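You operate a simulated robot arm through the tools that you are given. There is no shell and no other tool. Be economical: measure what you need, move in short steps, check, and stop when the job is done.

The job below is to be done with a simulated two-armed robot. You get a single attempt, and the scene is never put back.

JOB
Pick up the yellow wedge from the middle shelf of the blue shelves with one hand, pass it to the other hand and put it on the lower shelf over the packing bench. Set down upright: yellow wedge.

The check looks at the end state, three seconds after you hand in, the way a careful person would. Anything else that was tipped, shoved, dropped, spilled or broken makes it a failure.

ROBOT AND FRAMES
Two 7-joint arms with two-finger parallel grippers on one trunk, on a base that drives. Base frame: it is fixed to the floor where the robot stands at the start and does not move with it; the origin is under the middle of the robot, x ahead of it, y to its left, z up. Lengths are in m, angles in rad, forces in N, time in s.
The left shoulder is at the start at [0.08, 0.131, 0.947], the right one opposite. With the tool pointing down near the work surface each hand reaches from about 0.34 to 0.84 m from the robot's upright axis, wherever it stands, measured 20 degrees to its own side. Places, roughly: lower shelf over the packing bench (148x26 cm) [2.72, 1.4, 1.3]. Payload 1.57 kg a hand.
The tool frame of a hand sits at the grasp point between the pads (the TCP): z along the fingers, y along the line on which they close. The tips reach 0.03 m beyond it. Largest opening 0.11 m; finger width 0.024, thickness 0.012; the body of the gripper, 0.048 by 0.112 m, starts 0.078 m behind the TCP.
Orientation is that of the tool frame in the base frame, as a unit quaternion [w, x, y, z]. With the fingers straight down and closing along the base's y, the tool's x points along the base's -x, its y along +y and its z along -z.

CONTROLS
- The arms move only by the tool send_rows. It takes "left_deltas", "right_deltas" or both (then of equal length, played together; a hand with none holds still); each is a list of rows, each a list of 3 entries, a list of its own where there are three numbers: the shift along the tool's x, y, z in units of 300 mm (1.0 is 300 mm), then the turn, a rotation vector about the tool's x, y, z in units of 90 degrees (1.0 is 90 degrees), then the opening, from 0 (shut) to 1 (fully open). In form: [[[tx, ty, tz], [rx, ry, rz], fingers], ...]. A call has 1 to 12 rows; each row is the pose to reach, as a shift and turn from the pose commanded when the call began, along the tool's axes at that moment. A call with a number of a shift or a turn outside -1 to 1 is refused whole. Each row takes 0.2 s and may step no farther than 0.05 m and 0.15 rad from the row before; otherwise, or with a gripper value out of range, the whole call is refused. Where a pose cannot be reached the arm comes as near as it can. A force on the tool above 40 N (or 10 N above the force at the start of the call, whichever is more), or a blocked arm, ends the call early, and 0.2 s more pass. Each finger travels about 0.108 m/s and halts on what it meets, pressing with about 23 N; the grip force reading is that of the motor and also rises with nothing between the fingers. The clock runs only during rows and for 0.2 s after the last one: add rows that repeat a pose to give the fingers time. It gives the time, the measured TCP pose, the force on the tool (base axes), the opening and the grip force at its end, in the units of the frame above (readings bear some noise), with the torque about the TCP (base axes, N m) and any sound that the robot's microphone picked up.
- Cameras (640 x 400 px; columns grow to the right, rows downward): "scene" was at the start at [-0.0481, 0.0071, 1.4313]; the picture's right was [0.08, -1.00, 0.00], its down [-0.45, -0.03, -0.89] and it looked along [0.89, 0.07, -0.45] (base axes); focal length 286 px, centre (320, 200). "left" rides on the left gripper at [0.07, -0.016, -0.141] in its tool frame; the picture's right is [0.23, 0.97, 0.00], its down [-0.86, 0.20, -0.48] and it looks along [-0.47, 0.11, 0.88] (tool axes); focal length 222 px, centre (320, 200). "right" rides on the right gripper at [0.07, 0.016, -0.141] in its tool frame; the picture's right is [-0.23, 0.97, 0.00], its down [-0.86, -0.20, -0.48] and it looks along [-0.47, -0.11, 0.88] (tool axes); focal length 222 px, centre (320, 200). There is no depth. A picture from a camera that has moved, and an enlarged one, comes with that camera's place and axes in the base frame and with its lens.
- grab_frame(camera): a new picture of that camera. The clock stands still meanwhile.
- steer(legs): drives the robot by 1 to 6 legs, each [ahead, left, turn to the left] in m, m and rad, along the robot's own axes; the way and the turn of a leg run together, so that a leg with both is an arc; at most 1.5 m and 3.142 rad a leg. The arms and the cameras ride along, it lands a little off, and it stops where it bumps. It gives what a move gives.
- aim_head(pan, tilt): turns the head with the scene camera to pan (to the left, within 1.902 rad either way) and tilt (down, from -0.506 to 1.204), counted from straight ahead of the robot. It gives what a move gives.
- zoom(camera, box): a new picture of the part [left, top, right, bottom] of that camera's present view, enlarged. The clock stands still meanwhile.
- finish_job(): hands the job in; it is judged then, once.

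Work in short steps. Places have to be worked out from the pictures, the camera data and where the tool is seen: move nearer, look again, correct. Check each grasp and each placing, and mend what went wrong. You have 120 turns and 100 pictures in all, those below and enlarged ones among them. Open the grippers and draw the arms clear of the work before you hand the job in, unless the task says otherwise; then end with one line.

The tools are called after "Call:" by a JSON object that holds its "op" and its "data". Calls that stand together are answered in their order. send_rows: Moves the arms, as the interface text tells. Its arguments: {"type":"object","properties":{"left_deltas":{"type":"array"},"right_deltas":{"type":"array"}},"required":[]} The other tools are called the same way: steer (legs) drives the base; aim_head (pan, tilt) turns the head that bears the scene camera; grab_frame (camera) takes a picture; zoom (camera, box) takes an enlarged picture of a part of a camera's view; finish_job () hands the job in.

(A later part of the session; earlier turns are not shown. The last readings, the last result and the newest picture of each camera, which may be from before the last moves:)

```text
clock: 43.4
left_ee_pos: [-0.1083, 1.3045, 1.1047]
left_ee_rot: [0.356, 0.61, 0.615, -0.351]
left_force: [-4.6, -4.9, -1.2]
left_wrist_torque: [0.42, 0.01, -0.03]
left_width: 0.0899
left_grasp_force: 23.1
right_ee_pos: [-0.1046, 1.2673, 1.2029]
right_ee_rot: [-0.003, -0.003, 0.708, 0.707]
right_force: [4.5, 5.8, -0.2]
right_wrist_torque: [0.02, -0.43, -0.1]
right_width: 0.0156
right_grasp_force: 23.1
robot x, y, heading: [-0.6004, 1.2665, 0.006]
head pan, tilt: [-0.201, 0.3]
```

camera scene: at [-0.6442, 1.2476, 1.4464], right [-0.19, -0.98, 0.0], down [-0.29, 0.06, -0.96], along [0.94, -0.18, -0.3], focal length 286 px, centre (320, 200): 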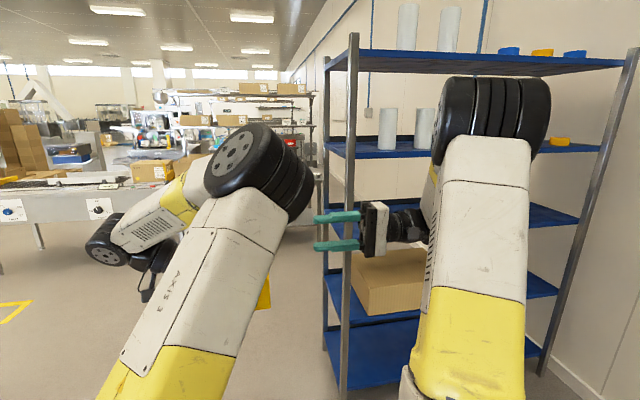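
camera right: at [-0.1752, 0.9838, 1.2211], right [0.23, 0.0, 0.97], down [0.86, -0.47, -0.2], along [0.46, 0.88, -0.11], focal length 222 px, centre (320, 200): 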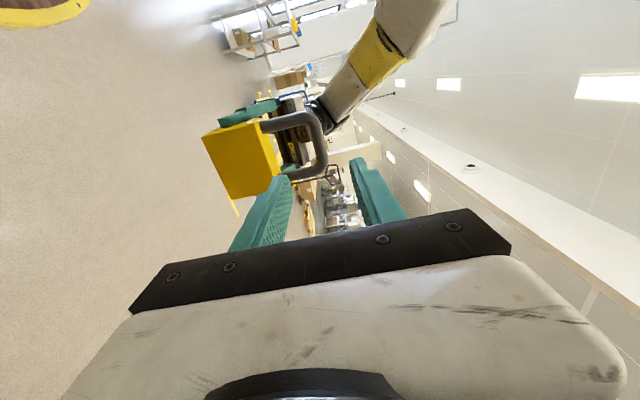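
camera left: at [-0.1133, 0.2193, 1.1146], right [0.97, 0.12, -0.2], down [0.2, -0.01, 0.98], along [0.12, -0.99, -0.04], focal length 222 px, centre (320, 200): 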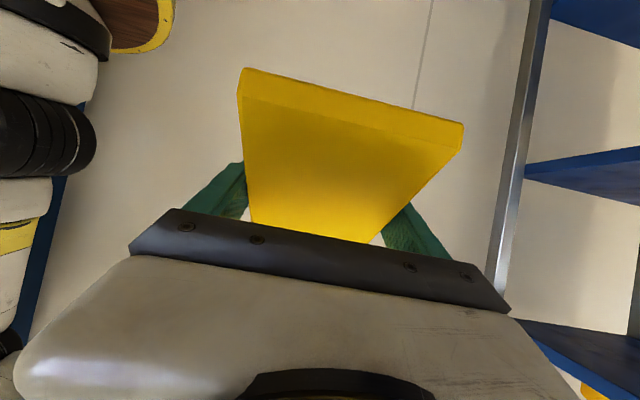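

The load is balanced. I'll open the left hand fully, holding the pose.

Call:
{"op": "send_rows", "data": {"left_deltas": [[[0, 0, 0], [0, 0, 0], 0.85], [[0, 0, 0], [0, 0, 0], 0.9], [[0, 0, 0], [0, 0, 0], 1], [[0, 0, 0], [0, 0, 0], 1], [[0, 0, 0], [0, 0, 0], 1]]}}

Call:
{"op": "zoom", "data": {"camera": "right", "box": [100, 0, 500, 260]}}

Call:
{"op": "grab_frame", "data": {"camera": "left"}}

```text
clock: 44.6
left_ee_pos: [-0.1075, 1.305, 1.1038]
left_ee_rot: [0.354, 0.61, 0.615, -0.351]
left_force: [0.3, 0.1, -0.2]
left_wrist_torque: [0.01, 0.02, 0.01]
left_width: 0.1098
left_grasp_force: 0.1
right_ee_pos: [-0.1051, 1.2658, 1.2045]
right_ee_rot: [-0.004, -0.003, 0.707, 0.707]
right_force: [-0.4, 0.5, -0.1]
right_wrist_torque: [-0.11, 0.01, -0.04]
right_width: 0.0157
right_grasp_force: 23.0
robot x, y, heading: [-0.5923, 1.2634, 0.01]
head pan, tilt: [-0.201, 0.3]
```

```text
1.54 times, centred on (300, 130) of right
camera zoom: at [-0.1738, 1.1241, 1.2213], right [0.23, 0.0, 0.97], down [0.86, -0.47, -0.2], along [0.46, 0.88, -0.11], focal length 342 px, centre (351, 308)
```

zoom: 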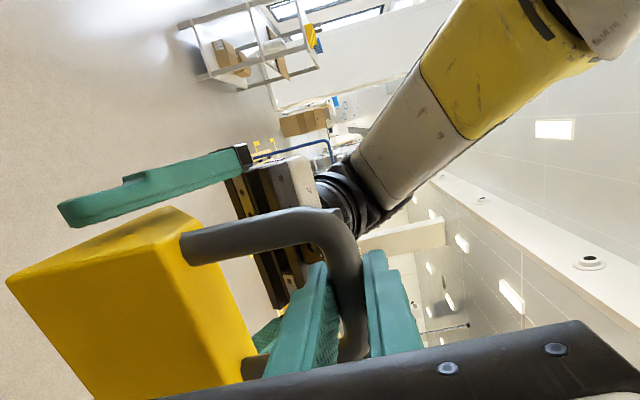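

```text
67 pictures are left
camera left: at [-0.1241, 1.4627, 1.1145], right [0.97, 0.12, -0.2], down [0.2, -0.01, 0.98], along [0.12, -0.99, -0.04], focal length 222 px, centre (320, 200)
```

left: 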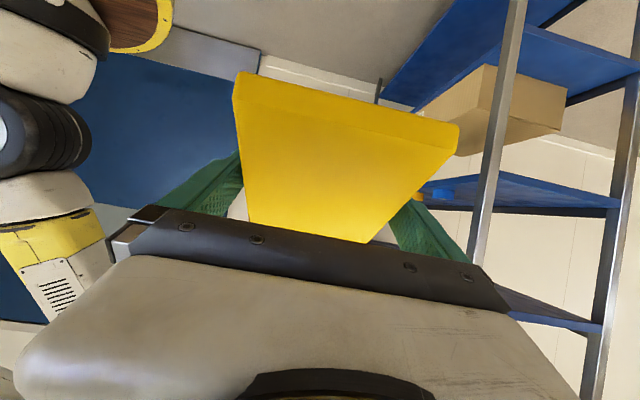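

The wedge stays level in the right hand. I'll withdraw the left hand along its own axis.

Call:
{"op": "send_rows", "data": {"left_deltas": [[[0, 0, -0.05], [0, 0, 0], 1], [[0, 0, -0.13], [0, 0, 0], 1], [[0, 0, -0.25], [0, 0, 0], 1], [[0, 0, -0.38], [0, 0, 0], 1], [[0, 0, -0.5], [0, 0, 0], 1], [[0, 0, -0.5], [0, 0, 0], 1]]}}

Call:
{"op": "grab_frame", "data": {"camera": "right"}}

Call:
{"op": "grab_frame", "data": {"camera": "left"}}

```text
clock: 46.0
left_ee_pos: [-0.1458, 1.3912, 1.2072]
left_ee_rot: [0.356, 0.61, 0.615, -0.351]
left_force: [0.2, 0.4, -0.1]
left_wrist_torque: [-0.01, 0.03, 0.0]
left_width: 0.1097
left_grasp_force: 0.0
left hand out of reach, approached as far as the arm can: row 1, 2, 3, 4, 5, 6
right_ee_pos: [-0.1056, 1.2665, 1.2045]
right_ee_rot: [-0.003, -0.002, 0.707, 0.707]
right_force: [-0.4, 0.1, -3.5]
right_wrist_torque: [-0.26, -0.08, 0.04]
right_width: 0.0156
right_grasp_force: 23.1
robot x, y, heading: [-0.5946, 1.2648, 0.008]
head pan, tilt: [-0.201, 0.3]
```

```text
66 pictures are left
camera right: at [-0.1737, 1.1241, 1.2212], right [0.23, 0.0, 0.97], down [0.86, -0.47, -0.2], along [0.46, 0.88, -0.11], focal length 222 px, centre (320, 200)
```

right: 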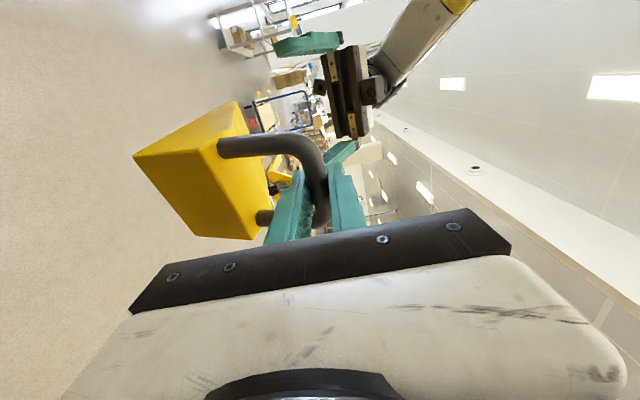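

```text
65 pictures are left
camera left: at [-0.1636, 1.5474, 1.2176], right [0.97, 0.12, -0.2], down [0.2, -0.01, 0.98], along [0.12, -0.99, -0.04], focal length 222 px, centre (320, 200)
```

left: 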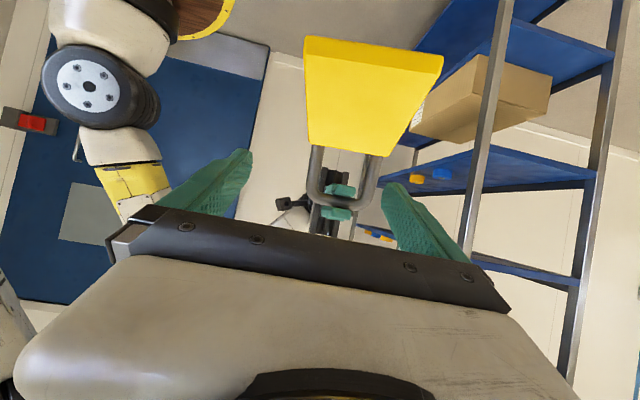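

The pass succeeded: the wedge hangs level from the right hand (3.5 N). I'll swing the left hand back to the left side, out of the way.

Call:
{"op": "send_rows", "data": {"left_deltas": [[[0.01, -0.014, -0.033], [-0.072, 0, -0.0417], 0.9], [[0.019, -0.028, -0.066], [-0.144, 0, -0.0833], 0.8], [[0.028, -0.042, -0.1], [-0.2165, 0, -0.125], 0.7], [[0.038, -0.056, -0.132], [-0.289, 0, -0.1667], 0.6], [[0.047, -0.07, -0.165], [-0.361, 0, -0.208], 0.5], [[0.057, -0.084, -0.2], [-0.433, 0, -0.25], 0.5], [[0.066, -0.097, -0.232], [-0.505, 0, -0.2917], 0.5], [[0.075, -0.111, -0.265], [-0.577, 0, -0.333], 0.5], [[0.085, -0.125, -0.298], [-0.6495, 0, -0.375], 0.5], [[0.094, -0.14, -0.33], [-0.722, 0, -0.4167], 0.5], [[0.104, -0.153, -0.364], [-0.794, 0, -0.458], 0.5], [[0.113, -0.167, -0.397], [-0.866, 0, -0.5], 0.5]]}}

Call:
{"op": "grab_frame", "data": {"camera": "scene"}}

```text
clock: 48.8
left_ee_pos: [-0.2034, 1.5458, 1.2245]
left_ee_rot: [0.487, -0.055, 0.871, 0.026]
left_force: [-0.2, 0.4, 0.1]
left_wrist_torque: [0.0, -0.02, 0.0]
left_width: 0.0551
left_grasp_force: 0.0
right_ee_pos: [-0.105, 1.2667, 1.204]
right_ee_rot: [-0.003, -0.003, 0.708, 0.707]
right_force: [-1.4, -0.4, -4.0]
right_wrist_torque: [-0.24, -0.06, -0.01]
right_width: 0.0155
right_grasp_force: 23.2
robot x, y, heading: [-0.5974, 1.2658, 0.006]
head pan, tilt: [-0.201, 0.3]
stopped in row 12 (left hand): the arm was blocked; the commanded pose is now the measured one
```

```text
64 pictures are left
camera scene: at [-0.6471, 1.2358, 1.4518], right [-0.32, -0.95, 0.0], down [-0.23, 0.08, -0.97], along [0.92, -0.31, -0.24], focal length 286 px, centre (320, 200)
```

scene: 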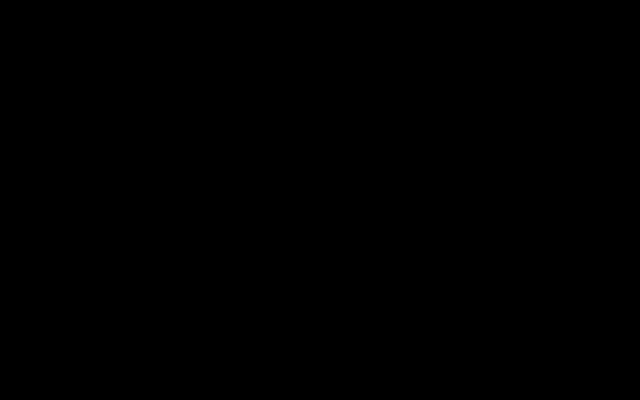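

The left elbow touched the head. I'll extend the left hand forward and down to draw the elbow away.

Call:
{"op": "send_rows", "data": {"left_deltas": [[[0.015, 0, 0.12], [0, 0, 0], 0.5], [[0.03, 0, 0.24], [0, 0, 0], 0.5], [[0.045, 0, 0.36], [0, 0, 0], 0.5], [[0.06, 0, 0.48], [0, 0, 0], 0.5], [[0.08, 0, 0.62], [0, 0, 0], 0.5], [[0.1, 0, 0.76], [0, 0, 0], 0.5]]}}

Call:
{"op": "aim_head", "data": {"pan": 0.0, "tilt": 0.35}}

Call:
{"op": "grab_frame", "data": {"camera": "scene"}}

```text
clock: 50.2
left_ee_pos: [-0.0283, 1.5625, 1.081]
left_ee_rot: [0.488, -0.051, 0.871, 0.027]
left_force: [-0.5, -0.7, 0.4]
left_wrist_torque: [0.03, 0.0, -0.02]
left_width: 0.0548
left_grasp_force: 0.0
right_ee_pos: [-0.1055, 1.2665, 1.2047]
right_ee_rot: [-0.004, -0.002, 0.707, 0.707]
right_force: [-0.4, 0.0, -4.2]
right_wrist_torque: [-0.26, -0.02, -0.04]
right_width: 0.0156
right_grasp_force: 22.9
robot x, y, heading: [-0.5982, 1.2663, 0.003]
head pan, tilt: [-0.201, 0.3]
```

```text
clock: 50.9
left_ee_pos: [-0.0278, 1.5634, 1.0828]
left_ee_rot: [0.489, -0.052, 0.871, 0.027]
left_force: [0.9, -0.1, -1.2]
left_wrist_torque: [0.04, -0.03, -0.01]
left_width: 0.0549
left_grasp_force: 0.1
right_ee_pos: [-0.1048, 1.2668, 1.2053]
right_ee_rot: [-0.003, -0.003, 0.707, 0.707]
right_force: [0.2, -0.2, -3.7]
right_wrist_torque: [-0.19, -0.04, 0.03]
right_width: 0.0154
right_grasp_force: 23.0
robot x, y, heading: [-0.5963, 1.266, 0.007]
head pan, tilt: [0.0, 0.351]
```

```text
63 pictures are left
camera scene: at [-0.6425, 1.2662, 1.4417], right [0.01, -1.0, 0.0], down [-0.34, 0.0, -0.94], along [0.94, 0.01, -0.34], focal length 286 px, centre (320, 200)
```

scene: 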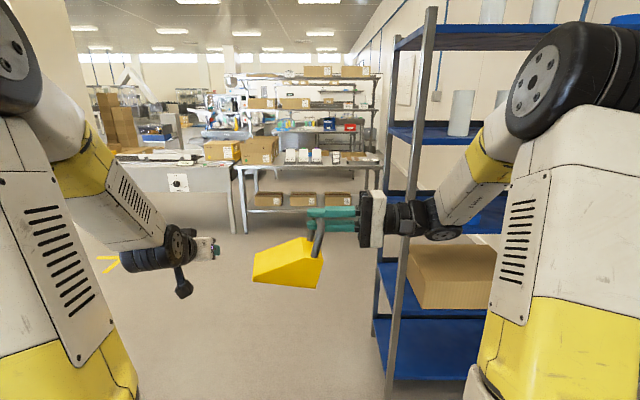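

Good view now. I'll zoom on the packing bench.

Call:
{"op": "zoom", "data": {"camera": "scene", "box": [200, 50, 400, 180]}}

```text
3.08 times, centred on (300, 115) of scene
camera zoom: at [-0.6425, 1.2662, 1.4417], right [0.01, -1.0, 0.0], down [-0.34, 0.0, -0.94], along [0.94, 0.01, -0.34], focal length 880 px, centre (382, 462)
```

zoom: 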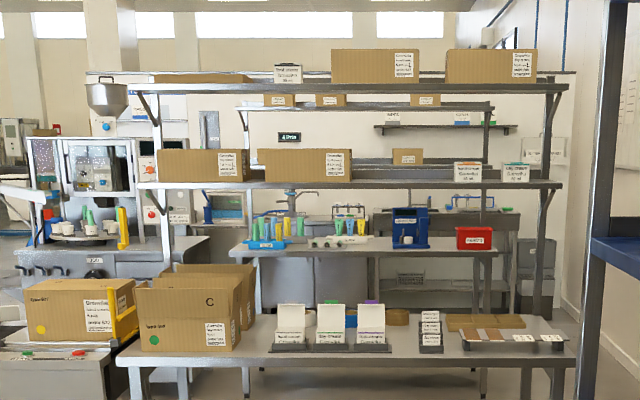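

The lower shelf has a free gap at y≈1.05–1.40, centred on 1.22, between the boxes and the small containers. The bench front is near x≈2.17. I'll turn the right hand with the wedge to point forward, keeping the arm extended so the elbow stays off the head.

Call:
{"op": "send_rows", "data": {"right_deltas": [[[-0.044, 0.0125, -0.056], [0, -0.0833, 0], 0], [[-0.088, 0.025, -0.111], [0, -0.1667, 0], 0], [[-0.132, 0.0375, -0.167], [0, -0.25, 0], 0], [[-0.176, 0.05, -0.222], [0, -0.3333, 0], 0], [[-0.22, 0.0625, -0.278], [0, -0.4167, 0], 0], [[-0.264, 0.075, -0.333], [0, -0.5, 0], 0], [[-0.308, 0.0875, -0.389], [0, -0.5833, 0], 0], [[-0.352, 0.1, -0.444], [0, -0.6667, 0], 0], [[-0.396, 0.1125, -0.5], [0, -0.75, 0], 0], [[-0.44, 0.125, -0.556], [0, -0.8333, 0], 0], [[-0.484, 0.1375, -0.611], [0, -0.9167, 0], 0], [[-0.527, 0.15, -0.667], [0, -1, 0], 0]]}}

Call:
{"op": "grab_frame", "data": {"camera": "scene"}}

Call:
{"op": "grab_frame", "data": {"camera": "right"}}

```text
clock: 53.5
left_ee_pos: [-0.0278, 1.5638, 1.0826]
left_ee_rot: [0.489, -0.051, 0.871, 0.027]
left_force: [0.5, 0.0, 0.5]
left_wrist_torque: [0.01, 0.01, 0.0]
left_width: 0.0551
left_grasp_force: 0.1
right_ee_pos: [0.0449, 1.0804, 1.2387]
right_ee_rot: [0.462, 0.473, 0.531, 0.53]
right_force: [-0.4, 0.0, -4.6]
right_wrist_torque: [-0.07, 0.19, 0.05]
right_width: 0.0155
right_grasp_force: 23.3
right hand out of reach, approached as far as the arm can: row 12
robot x, y, heading: [-0.5948, 1.2658, 0.005]
head pan, tilt: [0.0, 0.351]
```

```text
61 pictures are left
camera scene: at [-0.6425, 1.2658, 1.4417], right [0.01, -1.0, 0.0], down [-0.34, 0.0, -0.94], along [0.94, 0.01, -0.34], focal length 286 px, centre (320, 200)
```

scene: 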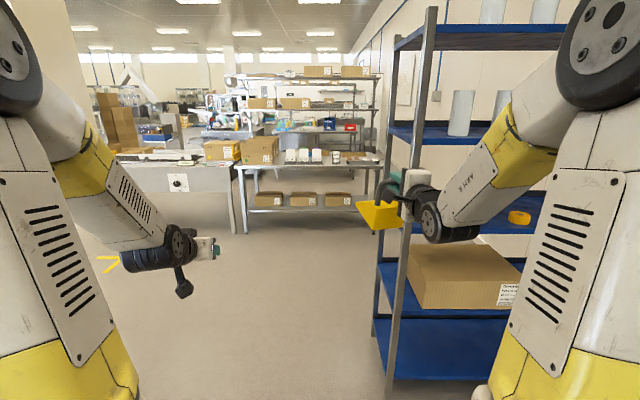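

```text
60 pictures are left
camera right: at [-0.1038, 1.1312, 1.2578], right [0.04, -0.23, 0.97], down [-0.37, -0.91, -0.2], along [0.93, -0.35, -0.12], focal length 222 px, centre (320, 200)
```

right: 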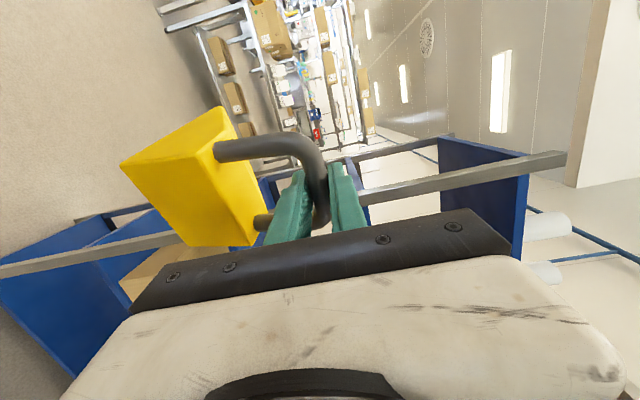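

The wedge rides steady in front. I'll drive left 0.3 m to clear the blue shelves, then forward 1.5 m.

Call:
{"op": "steer", "data": {"legs": [[0, 0.3, 0], [1.5, 0, 0]]}}

Call:
{"op": "aim_head", "data": {"pan": -0.15, "tilt": 0.25}}

Call:
{"op": "grab_frame", "data": {"camera": "scene"}}

Call:
{"op": "grab_frame", "data": {"camera": "right"}}

```text
clock: 62.6
left_ee_pos: [1.4856, 1.8594, 1.0832]
left_ee_rot: [0.489, -0.048, 0.871, 0.024]
left_force: [0.6, -0.1, -0.5]
left_wrist_torque: [0.02, -0.02, -0.04]
left_width: 0.0549
left_grasp_force: 0.0
right_ee_pos: [1.5534, 1.377, 1.2399]
right_ee_rot: [0.464, 0.474, 0.529, 0.529]
right_force: [-0.4, 0.3, -4.6]
right_wrist_torque: [-0.08, 0.15, 0.03]
right_width: 0.0157
right_grasp_force: 22.8
robot x, y, heading: [0.9131, 1.5676, 0.001]
head pan, tilt: [0.0, 0.351]
```

```text
clock: 63.3
left_ee_pos: [1.4866, 1.8596, 1.0827]
left_ee_rot: [0.489, -0.049, 0.871, 0.025]
left_force: [0.1, 0.3, 1.2]
left_wrist_torque: [0.01, 0.01, -0.03]
left_width: 0.0549
left_grasp_force: 0.1
right_ee_pos: [1.5555, 1.3774, 1.2392]
right_ee_rot: [0.464, 0.475, 0.529, 0.528]
right_force: [-0.4, 0.8, -4.1]
right_wrist_torque: [-0.06, 0.19, 0.01]
right_width: 0.0157
right_grasp_force: 22.8
robot x, y, heading: [0.9132, 1.5659, -0.002]
head pan, tilt: [-0.15, 0.25]
```

```text
59 pictures are left
camera scene: at [0.8681, 1.5529, 1.4511], right [-0.15, -0.99, 0.0], down [-0.24, 0.04, -0.97], along [0.96, -0.14, -0.25], focal length 286 px, centre (320, 200)
```

scene: 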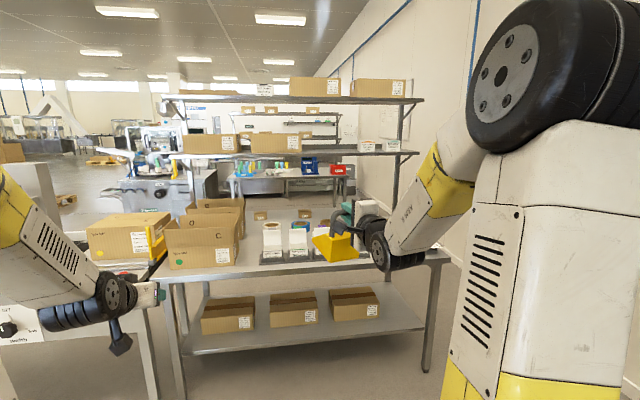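

```text
58 pictures are left
camera right: at [1.4064, 1.4287, 1.2578], right [0.04, -0.23, 0.97], down [-0.38, -0.9, -0.2], along [0.93, -0.36, -0.12], focal length 222 px, centre (320, 200)
```

right: 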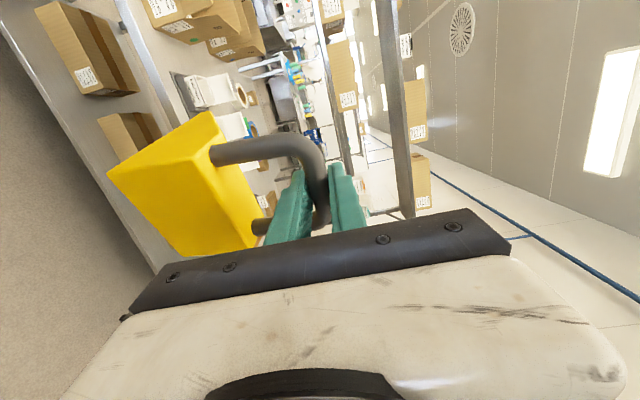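

I'll zoom on the lower shelf to find the free spot.

Call:
{"op": "zoom", "data": {"camera": "scene", "box": [160, 70, 440, 250]}}

```text
2.22 times, centred on (300, 160) of scene
camera zoom: at [0.8681, 1.5529, 1.4511], right [-0.15, -0.99, 0.0], down [-0.24, 0.04, -0.97], along [0.96, -0.14, -0.25], focal length 636 px, centre (364, 289)
```

zoom: 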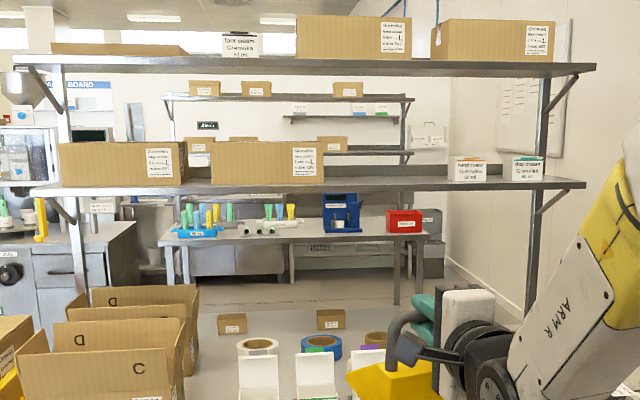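

The shelf top is z≈1.30, its front edge x≈2.585, and the free gap is y 1.055–1.40. I'll raise the right hand to z≈1.5 here, well clear, and straighten its yaw.

Call:
{"op": "send_rows", "data": {"right_deltas": [[[0.018, 0.1, 0.02], [0, -0.01, 0], 0], [[0.036, 0.21, 0.045], [0, -0.02, 0], 0], [[0.054, 0.32, 0.07], [0, -0.03, 0], 0], [[0.072, 0.43, 0.093], [0, -0.04, 0], 0], [[0.09, 0.54, 0.117], [0, -0.05, 0], 0], [[0.108, 0.65, 0.14], [0, -0.06, 0], 0], [[0.126, 0.76, 0.163], [0, -0.07, 0], 0], [[0.144, 0.867, 0.187], [0, -0.08, 0], 0], [[0.144, 0.867, 0.187], [0, -0.08, 0], 0]]}}

Call:
{"op": "grab_frame", "data": {"camera": "scene"}}

Call:
{"op": "grab_frame", "data": {"camera": "right"}}

```text
clock: 65.3
left_ee_pos: [1.4868, 1.8609, 1.0818]
left_ee_rot: [0.49, -0.049, 0.87, 0.025]
left_force: [-0.4, -0.5, -0.1]
left_wrist_torque: [0.01, 0.01, 0.05]
left_width: 0.0552
left_grasp_force: 0.0
right_ee_pos: [1.609, 1.4248, 1.5006]
right_ee_rot: [0.496, 0.507, 0.499, 0.498]
right_force: [0.5, 0.1, -4.0]
right_wrist_torque: [-0.02, 0.13, 0.01]
right_width: 0.0156
right_grasp_force: 22.6
right hand out of reach, approached as far as the arm can: row 2
robot x, y, heading: [0.9172, 1.5656, 0.001]
head pan, tilt: [-0.15, 0.25]
```

```text
56 pictures are left
camera scene: at [0.8681, 1.5528, 1.4512], right [-0.15, -0.99, 0.0], down [-0.24, 0.04, -0.97], along [0.96, -0.14, -0.25], focal length 286 px, centre (320, 200)
```

scene: 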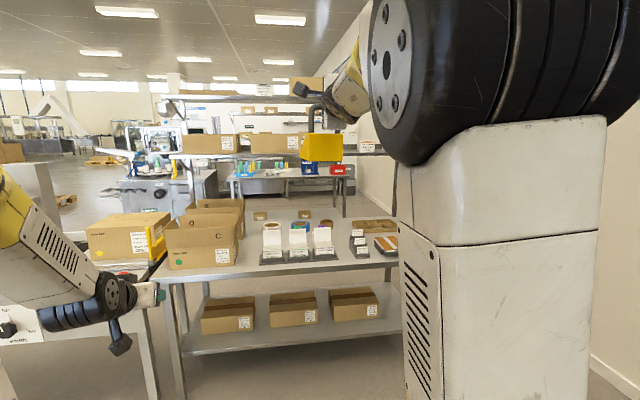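

```text
55 pictures are left
camera right: at [1.4685, 1.4942, 1.5196], right [0.01, -0.24, 0.97], down [-0.49, -0.85, -0.2], along [0.87, -0.47, -0.12], focal length 222 px, centre (320, 200)
```

right: 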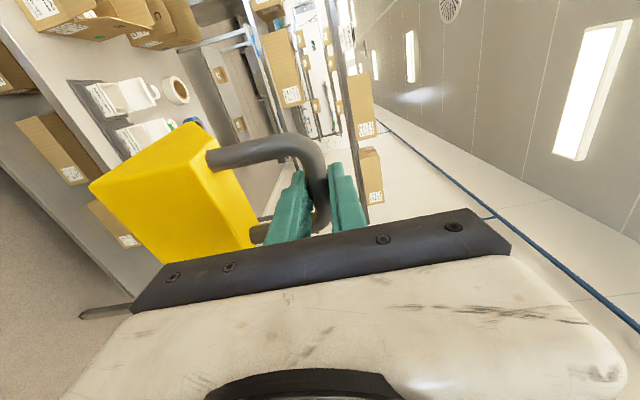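

The wedge is level at z≈1.5 and points straight ahead. Strafe right 0.195 m, forward 0.55 m, then I'll look down at the bench edge.

Call:
{"op": "steer", "data": {"legs": [[0, -0.195, 0], [0.55, 0, 0]]}}

Call:
{"op": "aim_head", "data": {"pan": 0.0, "tilt": 1.0}}

Call:
{"op": "grab_frame", "data": {"camera": "scene"}}

Call:
{"op": "grab_frame", "data": {"camera": "right"}}

```text
clock: 69.7
left_ee_pos: [2.0426, 1.6567, 1.0833]
left_ee_rot: [0.489, -0.045, 0.871, 0.023]
left_force: [-0.2, 0.0, 0.6]
left_wrist_torque: [0.0, -0.02, 0.0]
left_width: 0.0549
left_grasp_force: 0.0
right_ee_pos: [2.162, 1.2202, 1.5009]
right_ee_rot: [0.498, 0.509, 0.498, 0.495]
right_force: [-0.1, -0.1, -4.0]
right_wrist_torque: [0.01, 0.1, 0.02]
right_width: 0.0156
right_grasp_force: 22.8
robot x, y, heading: [1.4676, 1.3695, -0.01]
head pan, tilt: [-0.15, 0.25]
```

```text
clock: 70.8
left_ee_pos: [2.0434, 1.6573, 1.0821]
left_ee_rot: [0.489, -0.045, 0.871, 0.023]
left_force: [0.0, -0.6, 0.3]
left_wrist_torque: [-0.01, -0.04, 0.0]
left_width: 0.0547
left_grasp_force: 0.1
right_ee_pos: [2.1628, 1.2194, 1.4995]
right_ee_rot: [0.499, 0.508, 0.497, 0.496]
right_force: [0.7, -0.5, -4.6]
right_wrist_torque: [-0.04, 0.15, -0.04]
right_width: 0.0155
right_grasp_force: 23.1
robot x, y, heading: [1.4679, 1.3686, -0.01]
head pan, tilt: [0.0, 1.0]
```

```text
54 pictures are left
camera scene: at [1.3996, 1.3684, 1.387], right [-0.01, -1.0, 0.0], down [-0.84, 0.01, -0.54], along [0.54, 0.0, -0.84], focal length 286 px, centre (320, 200)
```

scene: 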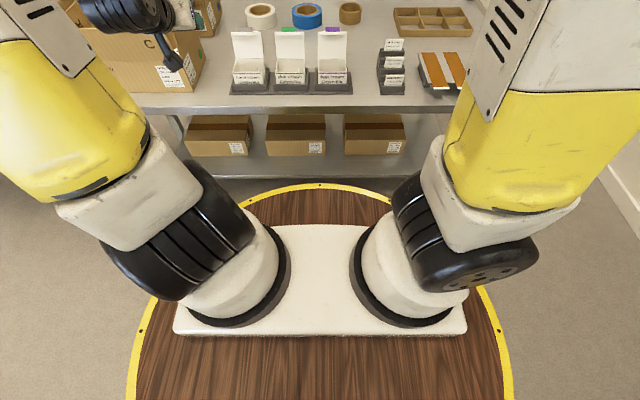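

```text
53 pictures are left
camera right: at [2.022, 1.2906, 1.5193], right [0.01, -0.24, 0.97], down [-0.49, -0.85, -0.2], along [0.87, -0.48, -0.12], focal length 222 px, centre (320, 200)
```

right: 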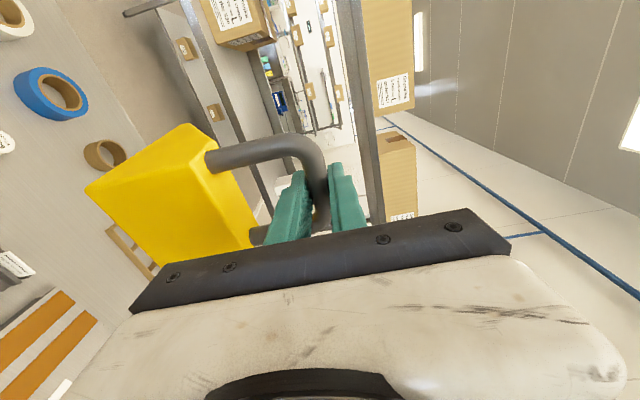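

The bench front edge is at x≈2.18 and my round base (radius ≈0.27) can approach to x≈1.82. The left hand would come near the open boxes, so I'll first draw it back and up.

Call:
{"op": "send_rows", "data": {"left_deltas": [[[0, 0.025, -0.14], [0, 0, 0], 0.5], [[0, 0.05, -0.28], [0, 0, 0], 0.5], [[0, 0.08, -0.42], [0, 0, 0], 0.5], [[0, 0.11, -0.56], [0, 0, 0], 0.5], [[0, 0.14, -0.7], [0, 0, 0], 0.5], [[0, 0.167, -0.82], [0, 0, 0], 0.5]]}}

Call:
{"op": "grab_frame", "data": {"camera": "scene"}}

```text
clock: 72.4
left_ee_pos: [1.8377, 1.6911, 1.1688]
left_ee_rot: [0.447, -0.063, 0.892, -0.021]
left_force: [0.2, 0.4, 0.2]
left_wrist_torque: [-0.03, 0.03, -0.01]
left_width: 0.0549
left_grasp_force: 0.1
left hand out of reach, approached as far as the arm can: row 3, 4, 5
right_ee_pos: [2.1614, 1.2205, 1.4995]
right_ee_rot: [0.498, 0.509, 0.498, 0.495]
right_force: [-0.1, 1.1, -4.5]
right_wrist_torque: [0.02, 0.09, -0.04]
right_width: 0.0158
right_grasp_force: 23.0
robot x, y, heading: [1.4646, 1.3665, -0.007]
head pan, tilt: [0.0, 1.0]
stopped in row 6 (left hand): the arm was blocked; the commanded pose is now the measured one
```

```text
52 pictures are left
camera scene: at [1.3863, 1.3267, 1.3877], right [-0.61, -0.79, 0.0], down [-0.66, 0.51, -0.55], along [0.44, -0.33, -0.84], focal length 286 px, centre (320, 200)
```

scene: 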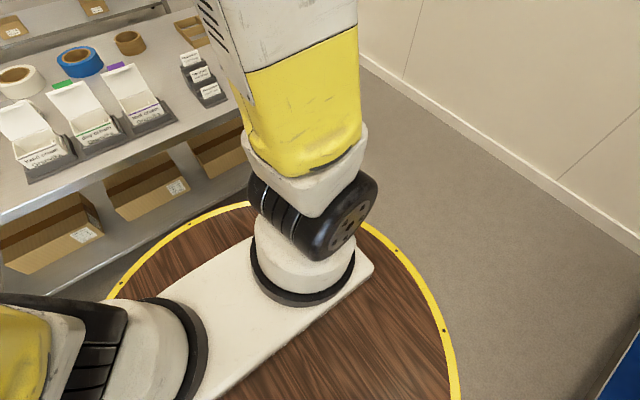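

The elbow nudged the head again. I'll bring the left hand slightly forward and outward, and rotate it back to fingers-down like its start posture.

Call:
{"op": "send_rows", "data": {"left_deltas": [[[-0.02, 0.08, 0.08], [0, 0.04, 0], 0.5], [[-0.05, 0.14, 0.13], [0, 0.12, 0], 0.5], [[-0.08, 0.19, 0.13], [0, 0.21, 0], 0.5], [[-0.11, 0.23, 0.12], [0, 0.3, 0], 0.5], [[-0.14, 0.267, 0.11], [0, 0.39, 0], 0.5], [[-0.16, 0.267, 0.1], [0, 0.48, 0], 0.5], [[-0.18, 0.267, 0.09], [0, 0.57, 0], 0.5]]}}

Call:
{"op": "aim_head", "data": {"pan": 0.2, "tilt": 0.6}}

Call:
{"op": "grab_frame", "data": {"camera": "scene"}}

```text
clock: 74.0
left_ee_pos: [1.8842, 1.7693, 1.195]
left_ee_rot: [0.025, -0.036, 0.998, -0.041]
left_force: [-6.2, 9.2, -0.7]
left_wrist_torque: [-0.94, -0.61, 0.03]
left_width: 0.0551
left_grasp_force: 0.0
right_ee_pos: [2.1615, 1.225, 1.5013]
right_ee_rot: [0.499, 0.508, 0.498, 0.495]
right_force: [-0.8, 1.6, -3.8]
right_wrist_torque: [0.0, 0.17, -0.06]
right_width: 0.0154
right_grasp_force: 22.6
robot x, y, heading: [1.4718, 1.3676, -0.005]
head pan, tilt: [0.0, 1.0]
```

```text
clock: 74.9
left_ee_pos: [1.8892, 1.7611, 1.195]
left_ee_rot: [0.026, -0.028, 0.998, -0.04]
left_force: [0.3, -0.7, -0.4]
left_wrist_torque: [-0.01, 0.02, 0.0]
left_width: 0.055
left_grasp_force: 0.1
right_ee_pos: [2.1623, 1.2209, 1.5014]
right_ee_rot: [0.499, 0.508, 0.498, 0.496]
right_force: [-0.1, 0.8, -4.5]
right_wrist_torque: [-0.02, 0.11, -0.02]
right_width: 0.0156
right_grasp_force: 22.9
robot x, y, heading: [1.4719, 1.3639, -0.003]
head pan, tilt: [0.201, 0.6]
```

```text
51 pictures are left
camera scene: at [1.4167, 1.3861, 1.4189], right [0.19, -0.98, 0.0], down [-0.56, -0.11, -0.82], along [0.81, 0.16, -0.57], focal length 286 px, centre (320, 200)
```

scene: 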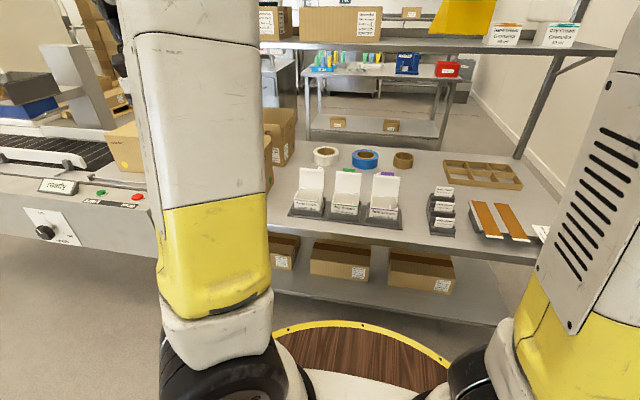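

Left hand is parked fingers-down at the left. Now I'll look at the gap relative to the wedge.

Call:
{"op": "aim_head", "data": {"pan": -0.1, "tilt": 0.25}}

Call:
{"op": "grab_frame", "data": {"camera": "scene"}}

```text
clock: 75.7
left_ee_pos: [1.8892, 1.7606, 1.1957]
left_ee_rot: [0.026, -0.027, 0.998, -0.04]
left_force: [0.6, 0.1, -0.1]
left_wrist_torque: [0.02, 0.0, 0.02]
left_width: 0.055
left_grasp_force: 0.0
right_ee_pos: [2.1626, 1.2211, 1.4998]
right_ee_rot: [0.498, 0.508, 0.498, 0.496]
right_force: [0.1, -0.3, -5.0]
right_wrist_torque: [-0.03, 0.12, 0.01]
right_width: 0.0157
right_grasp_force: 22.6
robot x, y, heading: [1.4663, 1.3696, -0.008]
head pan, tilt: [-0.099, 0.25]
```

```text
50 pictures are left
camera scene: at [1.4228, 1.3592, 1.4511], right [-0.11, -0.99, 0.0], down [-0.25, 0.03, -0.97], along [0.96, -0.1, -0.25], focal length 286 px, centre (320, 200)
```

scene: 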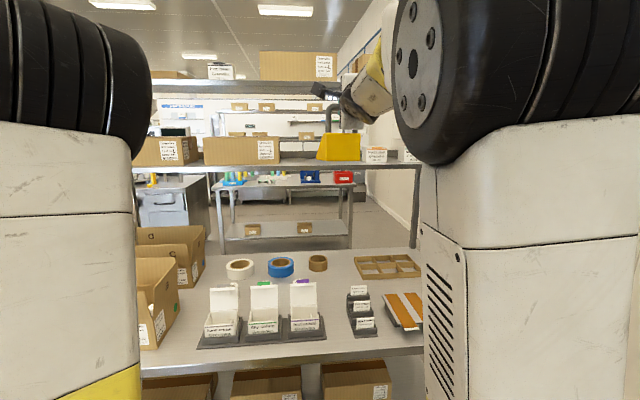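

The gap is y 1.04–1.40 and the wedge is centred on it at 1.22. I'll drive forward 0.34 m, with the wedge base 5 cm above shelf level.

Call:
{"op": "steer", "data": {"legs": [[0.34, 0, 0]]}}

Call:
{"op": "grab_frame", "data": {"camera": "scene"}}

Call:
{"op": "grab_frame", "data": {"camera": "right"}}

```text
clock: 77.9
left_ee_pos: [2.2222, 1.7685, 1.1942]
left_ee_rot: [0.023, -0.043, 0.998, -0.04]
left_force: [0.1, 0.7, -0.3]
left_wrist_torque: [0.03, -0.02, -0.02]
left_width: 0.0549
left_grasp_force: 0.2
right_ee_pos: [2.5024, 1.2182, 1.5004]
right_ee_rot: [0.499, 0.509, 0.497, 0.495]
right_force: [-0.6, 0.1, -4.2]
right_wrist_torque: [-0.03, 0.07, 0.0]
right_width: 0.0157
right_grasp_force: 23.3
robot x, y, heading: [1.8099, 1.3636, -0.012]
head pan, tilt: [-0.099, 0.25]
```

```text
49 pictures are left
camera scene: at [1.7628, 1.3567, 1.4512], right [-0.11, -0.99, 0.0], down [-0.25, 0.03, -0.97], along [0.96, -0.1, -0.25], focal length 286 px, centre (320, 200)
```

scene: 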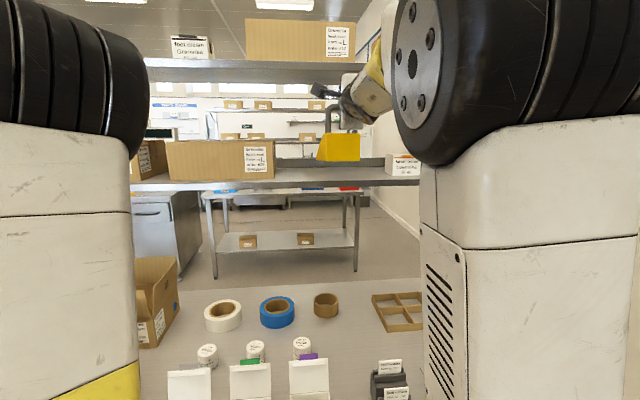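

```text
48 pictures are left
camera right: at [2.3619, 1.2879, 1.5193], right [0.01, -0.24, 0.97], down [-0.49, -0.85, -0.2], along [0.87, -0.48, -0.12], focal length 222 px, centre (320, 200)
```

right: 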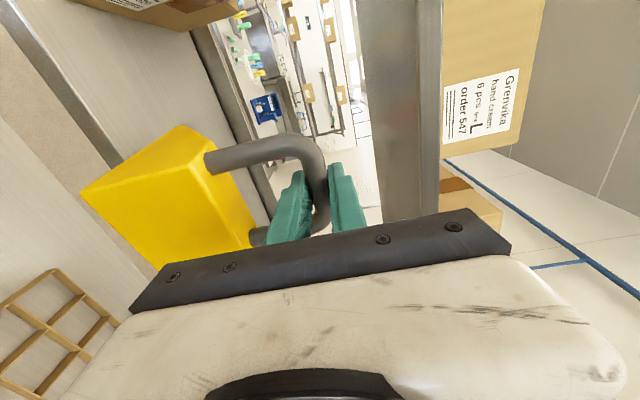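

Call:
{"op": "zoom", "data": {"camera": "scene", "box": [230, 90, 430, 215]}}

```text
3.20 times, centred on (330, 152) of scene
camera zoom: at [1.7628, 1.3567, 1.4512], right [-0.11, -0.99, 0.0], down [-0.25, 0.03, -0.97], along [0.96, -0.1, -0.25], focal length 916 px, centre (288, 352)
```

zoom: 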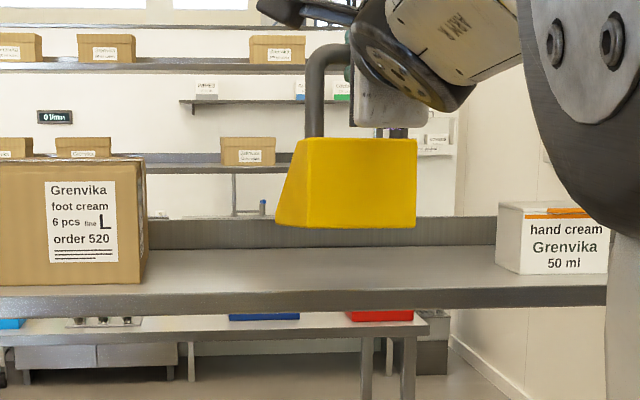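

The wedge base is now at z≈1.36 and the shelf surface spans x 2.57–2.85 at z≈1.30. I'll reach forward 11 cm and lower 2 cm.

Call:
{"op": "send_rows", "data": {"right_deltas": [[[0, 0, 0.07], [0, 0, 0], 0], [[0, 0, 0.15], [0, 0, 0], 0], [[0, 0, 0.23], [0, 0, 0], 0], [[0, 0, 0.31], [0, 0, 0], 0], [[0, -0.03, 0.375], [0, 0, 0], 0], [[0, -0.067, 0.375], [0, 0, 0], 0], [[0, -0.067, 0.375], [0, 0, 0], 0]]}}

Call:
{"op": "zoom", "data": {"camera": "scene", "box": [230, 90, 430, 215]}}

```text
clock: 79.5
left_ee_pos: [2.2227, 1.7699, 1.1939]
left_ee_rot: [0.023, -0.044, 0.998, -0.04]
left_force: [0.4, 0.0, -0.9]
left_wrist_torque: [0.0, -0.06, 0.04]
left_width: 0.055
left_grasp_force: 0.1
right_ee_pos: [2.614, 1.2157, 1.4789]
right_ee_rot: [0.498, 0.509, 0.497, 0.496]
right_force: [-0.1, 0.4, -4.1]
right_wrist_torque: [-0.04, 0.1, 0.01]
right_width: 0.0154
right_grasp_force: 23.1
robot x, y, heading: [1.8086, 1.3653, -0.009]
head pan, tilt: [-0.099, 0.25]
```

```text
3.20 times, centred on (330, 152) of scene
camera zoom: at [1.7631, 1.3567, 1.4512], right [-0.11, -0.99, 0.0], down [-0.25, 0.03, -0.97], along [0.96, -0.1, -0.25], focal length 916 px, centre (288, 352)
```

zoom: 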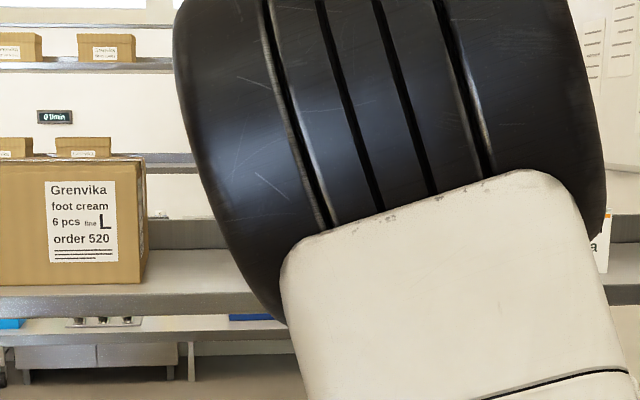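

The elbow blocks the scene view, so I'll check with the right camera and lower by force. First 2.5 cm down.

Call:
{"op": "send_rows", "data": {"right_deltas": [[[0, -0.02, 0], [0, 0, 0], 0], [[0, -0.04, 0], [0, 0, 0], 0], [[0, -0.06, 0], [0, 0, 0], 0], [[0, -0.08, 0], [0, 0, 0], 0]]}}

Call:
{"op": "grab_frame", "data": {"camera": "right"}}

Call:
{"op": "grab_frame", "data": {"camera": "left"}}

```text
clock: 80.5
left_ee_pos: [2.2223, 1.7689, 1.1946]
left_ee_rot: [0.022, -0.044, 0.998, -0.04]
left_force: [-0.7, -0.2, -0.4]
left_wrist_torque: [-0.03, 0.0, 0.0]
left_width: 0.055
left_grasp_force: 0.0
right_ee_pos: [2.6145, 1.216, 1.4539]
right_ee_rot: [0.498, 0.509, 0.497, 0.496]
right_force: [-0.2, -0.2, -3.7]
right_wrist_torque: [-0.03, 0.09, 0.0]
right_width: 0.0154
right_grasp_force: 22.9
robot x, y, heading: [1.8139, 1.3633, -0.004]
head pan, tilt: [-0.099, 0.25]
```

```text
45 pictures are left
camera right: at [2.4738, 1.2868, 1.4732], right [0.01, -0.24, 0.97], down [-0.49, -0.85, -0.2], along [0.87, -0.48, -0.12], focal length 222 px, centre (320, 200)
```

right: 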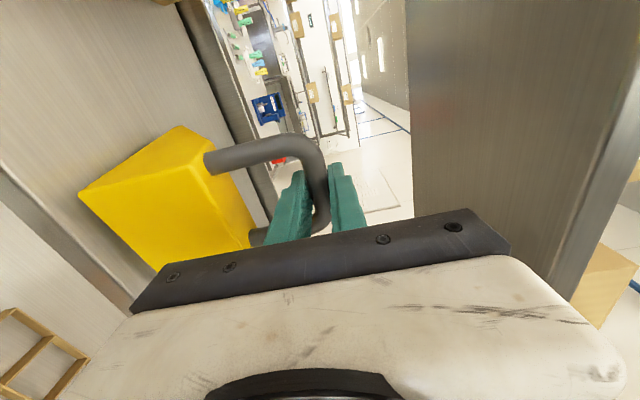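

```text
44 pictures are left
camera left: at [2.1484, 1.7589, 1.3337], right [-0.31, 0.95, -0.09], down [0.81, 0.31, 0.5], along [0.5, 0.08, -0.86], focal length 222 px, centre (320, 200)
```

left: 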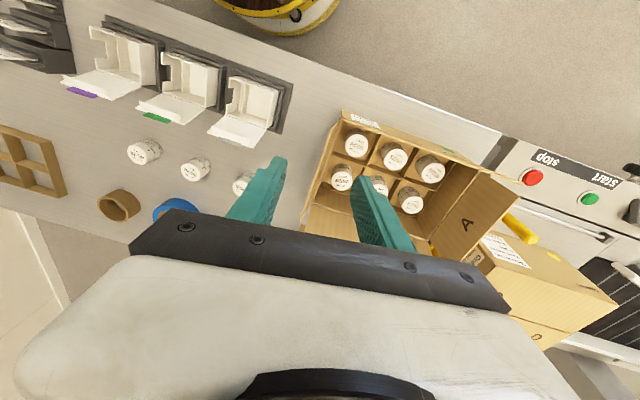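

The wedge is about 3 cm inside the shelf's front edge. I'll lower in small steps.

Call:
{"op": "send_rows", "data": {"right_deltas": [[[0, -0.012, 0], [0, 0, 0], 0], [[0, -0.024, 0], [0, 0, 0], 0], [[0, -0.034, 0], [0, 0, 0], 0], [[0, -0.034, 0], [0, 0, 0], 0]]}}

```text
clock: 81.5
left_ee_pos: [2.2214, 1.7698, 1.1947]
left_ee_rot: [0.023, -0.043, 0.998, -0.041]
left_force: [0.3, 0.0, 0.6]
left_wrist_torque: [0.02, 0.01, -0.01]
left_width: 0.0553
left_grasp_force: 0.0
right_ee_pos: [2.612, 1.2168, 1.445]
right_ee_rot: [0.498, 0.509, 0.498, 0.496]
right_force: [-2.9, 0.8, 3.4]
right_wrist_torque: [-0.19, -0.12, -0.03]
right_width: 0.0155
right_grasp_force: 22.9
robot x, y, heading: [1.8099, 1.3663, -0.011]
head pan, tilt: [-0.099, 0.25]
```

Contact: the vertical force went from -3.7 to +3.4 N. Another 3 mm to seat it.

Call:
{"op": "send_rows", "data": {"right_deltas": [[[0, -0.005, 0], [0, 0, 0], 0], [[0, -0.01, 0], [0, 0, 0], 0], [[0, -0.01, 0], [0, 0, 0], 0]]}}

Call:
{"op": "zoom", "data": {"camera": "right", "box": [40, 90, 360, 290]}}

```text
clock: 82.3
left_ee_pos: [2.221, 1.7695, 1.1945]
left_ee_rot: [0.023, -0.044, 0.998, -0.04]
left_force: [-1.4, 0.5, 0.1]
left_wrist_torque: [0.01, 0.03, -0.02]
left_width: 0.0549
left_grasp_force: 0.0
right_ee_pos: [2.611, 1.2169, 1.4447]
right_ee_rot: [0.499, 0.509, 0.496, 0.496]
right_force: [-13.2, 2.3, 17.4]
right_wrist_torque: [-0.28, -0.32, -0.11]
right_width: 0.0156
right_grasp_force: 23.0
robot x, y, heading: [1.8085, 1.3647, -0.013]
head pan, tilt: [-0.099, 0.25]
```

```text
2.00 times, centred on (200, 190) of right
camera zoom: at [2.4719, 1.2876, 1.4627], right [0.0, -0.24, 0.97], down [-0.49, -0.85, -0.2], along [0.87, -0.48, -0.12], focal length 444 px, centre (560, 220)
```

zoom: 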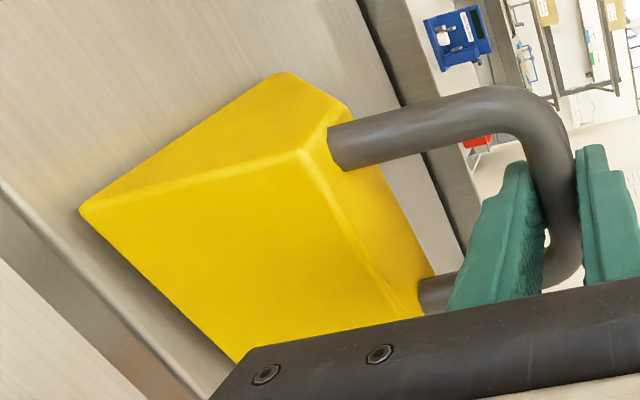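

It is seated: 17 N and no further descent. I'll ease off about 2 mm to drop the preload, then open just enough that the lower finger stays between the bar and the wedge top.

Call:
{"op": "send_rows", "data": {"right_deltas": [[[0, 0.005, 0], [0, 0, 0], 0], [[0, 0.005, 0], [0, 0, 0], 0]]}}

```text
clock: 82.9
left_ee_pos: [2.2213, 1.771, 1.1944]
left_ee_rot: [0.023, -0.044, 0.998, -0.04]
left_force: [0.5, -0.5, 0.4]
left_wrist_torque: [0.02, 0.0, -0.03]
left_width: 0.0551
left_grasp_force: 0.1
right_ee_pos: [2.6113, 1.2172, 1.4435]
right_ee_rot: [0.499, 0.508, 0.497, 0.496]
right_force: [-13.2, 2.5, 14.6]
right_wrist_torque: [-0.16, -0.17, -0.07]
right_width: 0.0156
right_grasp_force: 23.4
robot x, y, heading: [1.8103, 1.3637, -0.006]
head pan, tilt: [-0.099, 0.25]
```

Call:
{"op": "send_rows", "data": {"right_deltas": [[[0, 0.004, -0.005], [0, 0, 0], 0], [[0, 0.005, -0.009], [0, 0, 0], 0], [[0, 0.005, -0.009], [0, 0, 0], 0]]}}

```text
clock: 83.7
left_ee_pos: [2.2235, 1.7703, 1.195]
left_ee_rot: [0.023, -0.044, 0.998, -0.039]
left_force: [-0.9, 0.4, 0.8]
left_wrist_torque: [0.0, 0.0, -0.01]
left_width: 0.0549
left_grasp_force: 0.2
right_ee_pos: [2.6097, 1.2162, 1.4433]
right_ee_rot: [0.498, 0.51, 0.498, 0.494]
right_force: [-3.1, 1.1, 1.0]
right_wrist_torque: [-0.09, 0.06, -0.06]
right_width: 0.0156
right_grasp_force: 23.3
robot x, y, heading: [1.8075, 1.3676, -0.006]
head pan, tilt: [-0.099, 0.25]
```

Loads are near zero. I'll open slowly to about 45 mm.

Call:
{"op": "send_rows", "data": {"right_deltas": [[[0, 0, 0], [0, 0, 0], 0.18], [[0, 0, 0], [0, 0, 0], 0.24], [[0, 0, 0], [0, 0, 0], 0.32], [[0, 0, 0], [0, 0, 0], 0.41], [[0, 0, 0], [0, 0, 0], 0.41]]}}

Call:
{"op": "zoom", "data": {"camera": "right", "box": [40, 90, 440, 290]}}

```text
clock: 84.9
left_ee_pos: [2.223, 1.7693, 1.1934]
left_ee_rot: [0.023, -0.044, 0.998, -0.04]
left_force: [0.4, 0.2, 0.4]
left_wrist_torque: [-0.01, 0.0, 0.0]
left_width: 0.0548
left_grasp_force: 0.0
right_ee_pos: [2.6106, 1.2166, 1.4437]
right_ee_rot: [0.499, 0.509, 0.497, 0.495]
right_force: [0.1, 0.5, -0.3]
right_wrist_torque: [-0.02, 0.03, 0.01]
right_width: 0.0451
right_grasp_force: 0.1
robot x, y, heading: [1.8063, 1.3645, -0.014]
head pan, tilt: [-0.099, 0.25]
```

```text
1.60 times, centred on (240, 190) of right
camera zoom: at [2.471, 1.2875, 1.4635], right [0.01, -0.24, 0.97], down [-0.49, -0.85, -0.2], along [0.87, -0.48, -0.12], focal length 355 px, centre (448, 216)
```

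zoom: 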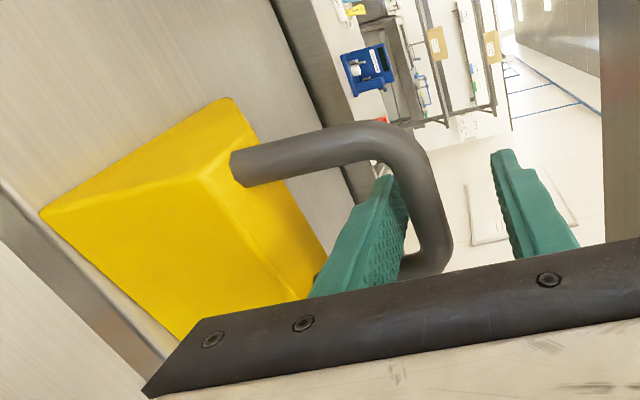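

The wedge is released and stands on the shelf. The bar is near the lower finger, so I'll drop 6 mm to centre on it and then pull straight back.

Call:
{"op": "send_rows", "data": {"right_deltas": [[[0, -0.02, 0], [0, 0, 0], 0.41], [[0, -0.02, 0], [0, 0, 0], 0.41], [[0, -0.02, -0.06], [0, 0, 0], 0.41], [[0, -0.02, -0.14], [0, 0, 0], 0.41], [[0, -0.02, -0.24], [0, 0, 0], 0.41], [[0, -0.02, -0.36], [0, 0, 0], 0.41], [[0, -0.02, -0.48], [0, 0, 0], 0.41]]}}

Call:
{"op": "grab_frame", "data": {"camera": "right"}}

Call:
{"op": "grab_frame", "data": {"camera": "scene"}}

```text
clock: 86.5
left_ee_pos: [2.2241, 1.7688, 1.1944]
left_ee_rot: [0.022, -0.044, 0.998, -0.04]
left_force: [0.6, -0.5, -0.2]
left_wrist_torque: [-0.03, 0.04, 0.02]
left_width: 0.055
left_grasp_force: 0.1
right_ee_pos: [2.4663, 1.2185, 1.4387]
right_ee_rot: [0.498, 0.509, 0.497, 0.495]
right_force: [0.2, -0.4, 0.0]
right_wrist_torque: [0.01, 0.0, -0.03]
right_width: 0.0452
right_grasp_force: 0.0
robot x, y, heading: [1.8113, 1.3675, -0.01]
head pan, tilt: [-0.099, 0.25]
```

```text
41 pictures are left
camera right: at [2.3269, 1.2886, 1.4583], right [0.01, -0.24, 0.97], down [-0.49, -0.85, -0.2], along [0.87, -0.48, -0.12], focal length 222 px, centre (320, 200)
```

right: 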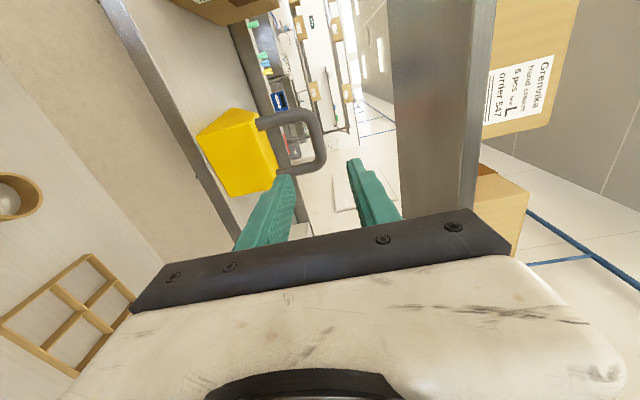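

```text
40 pictures are left
camera scene: at [1.7634, 1.3568, 1.4512], right [-0.11, -0.99, 0.0], down [-0.25, 0.03, -0.97], along [0.96, -0.1, -0.25], focal length 286 px, centre (320, 200)
```

scene: 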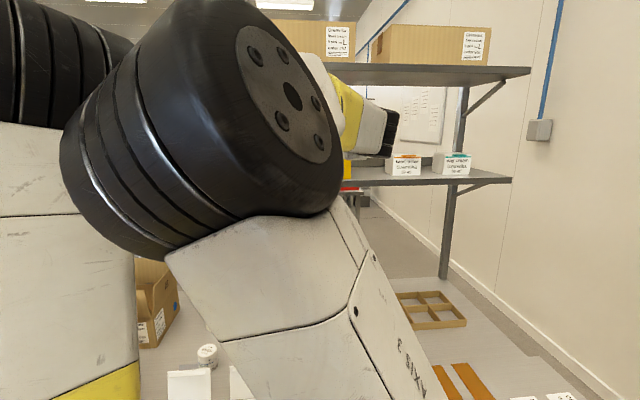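

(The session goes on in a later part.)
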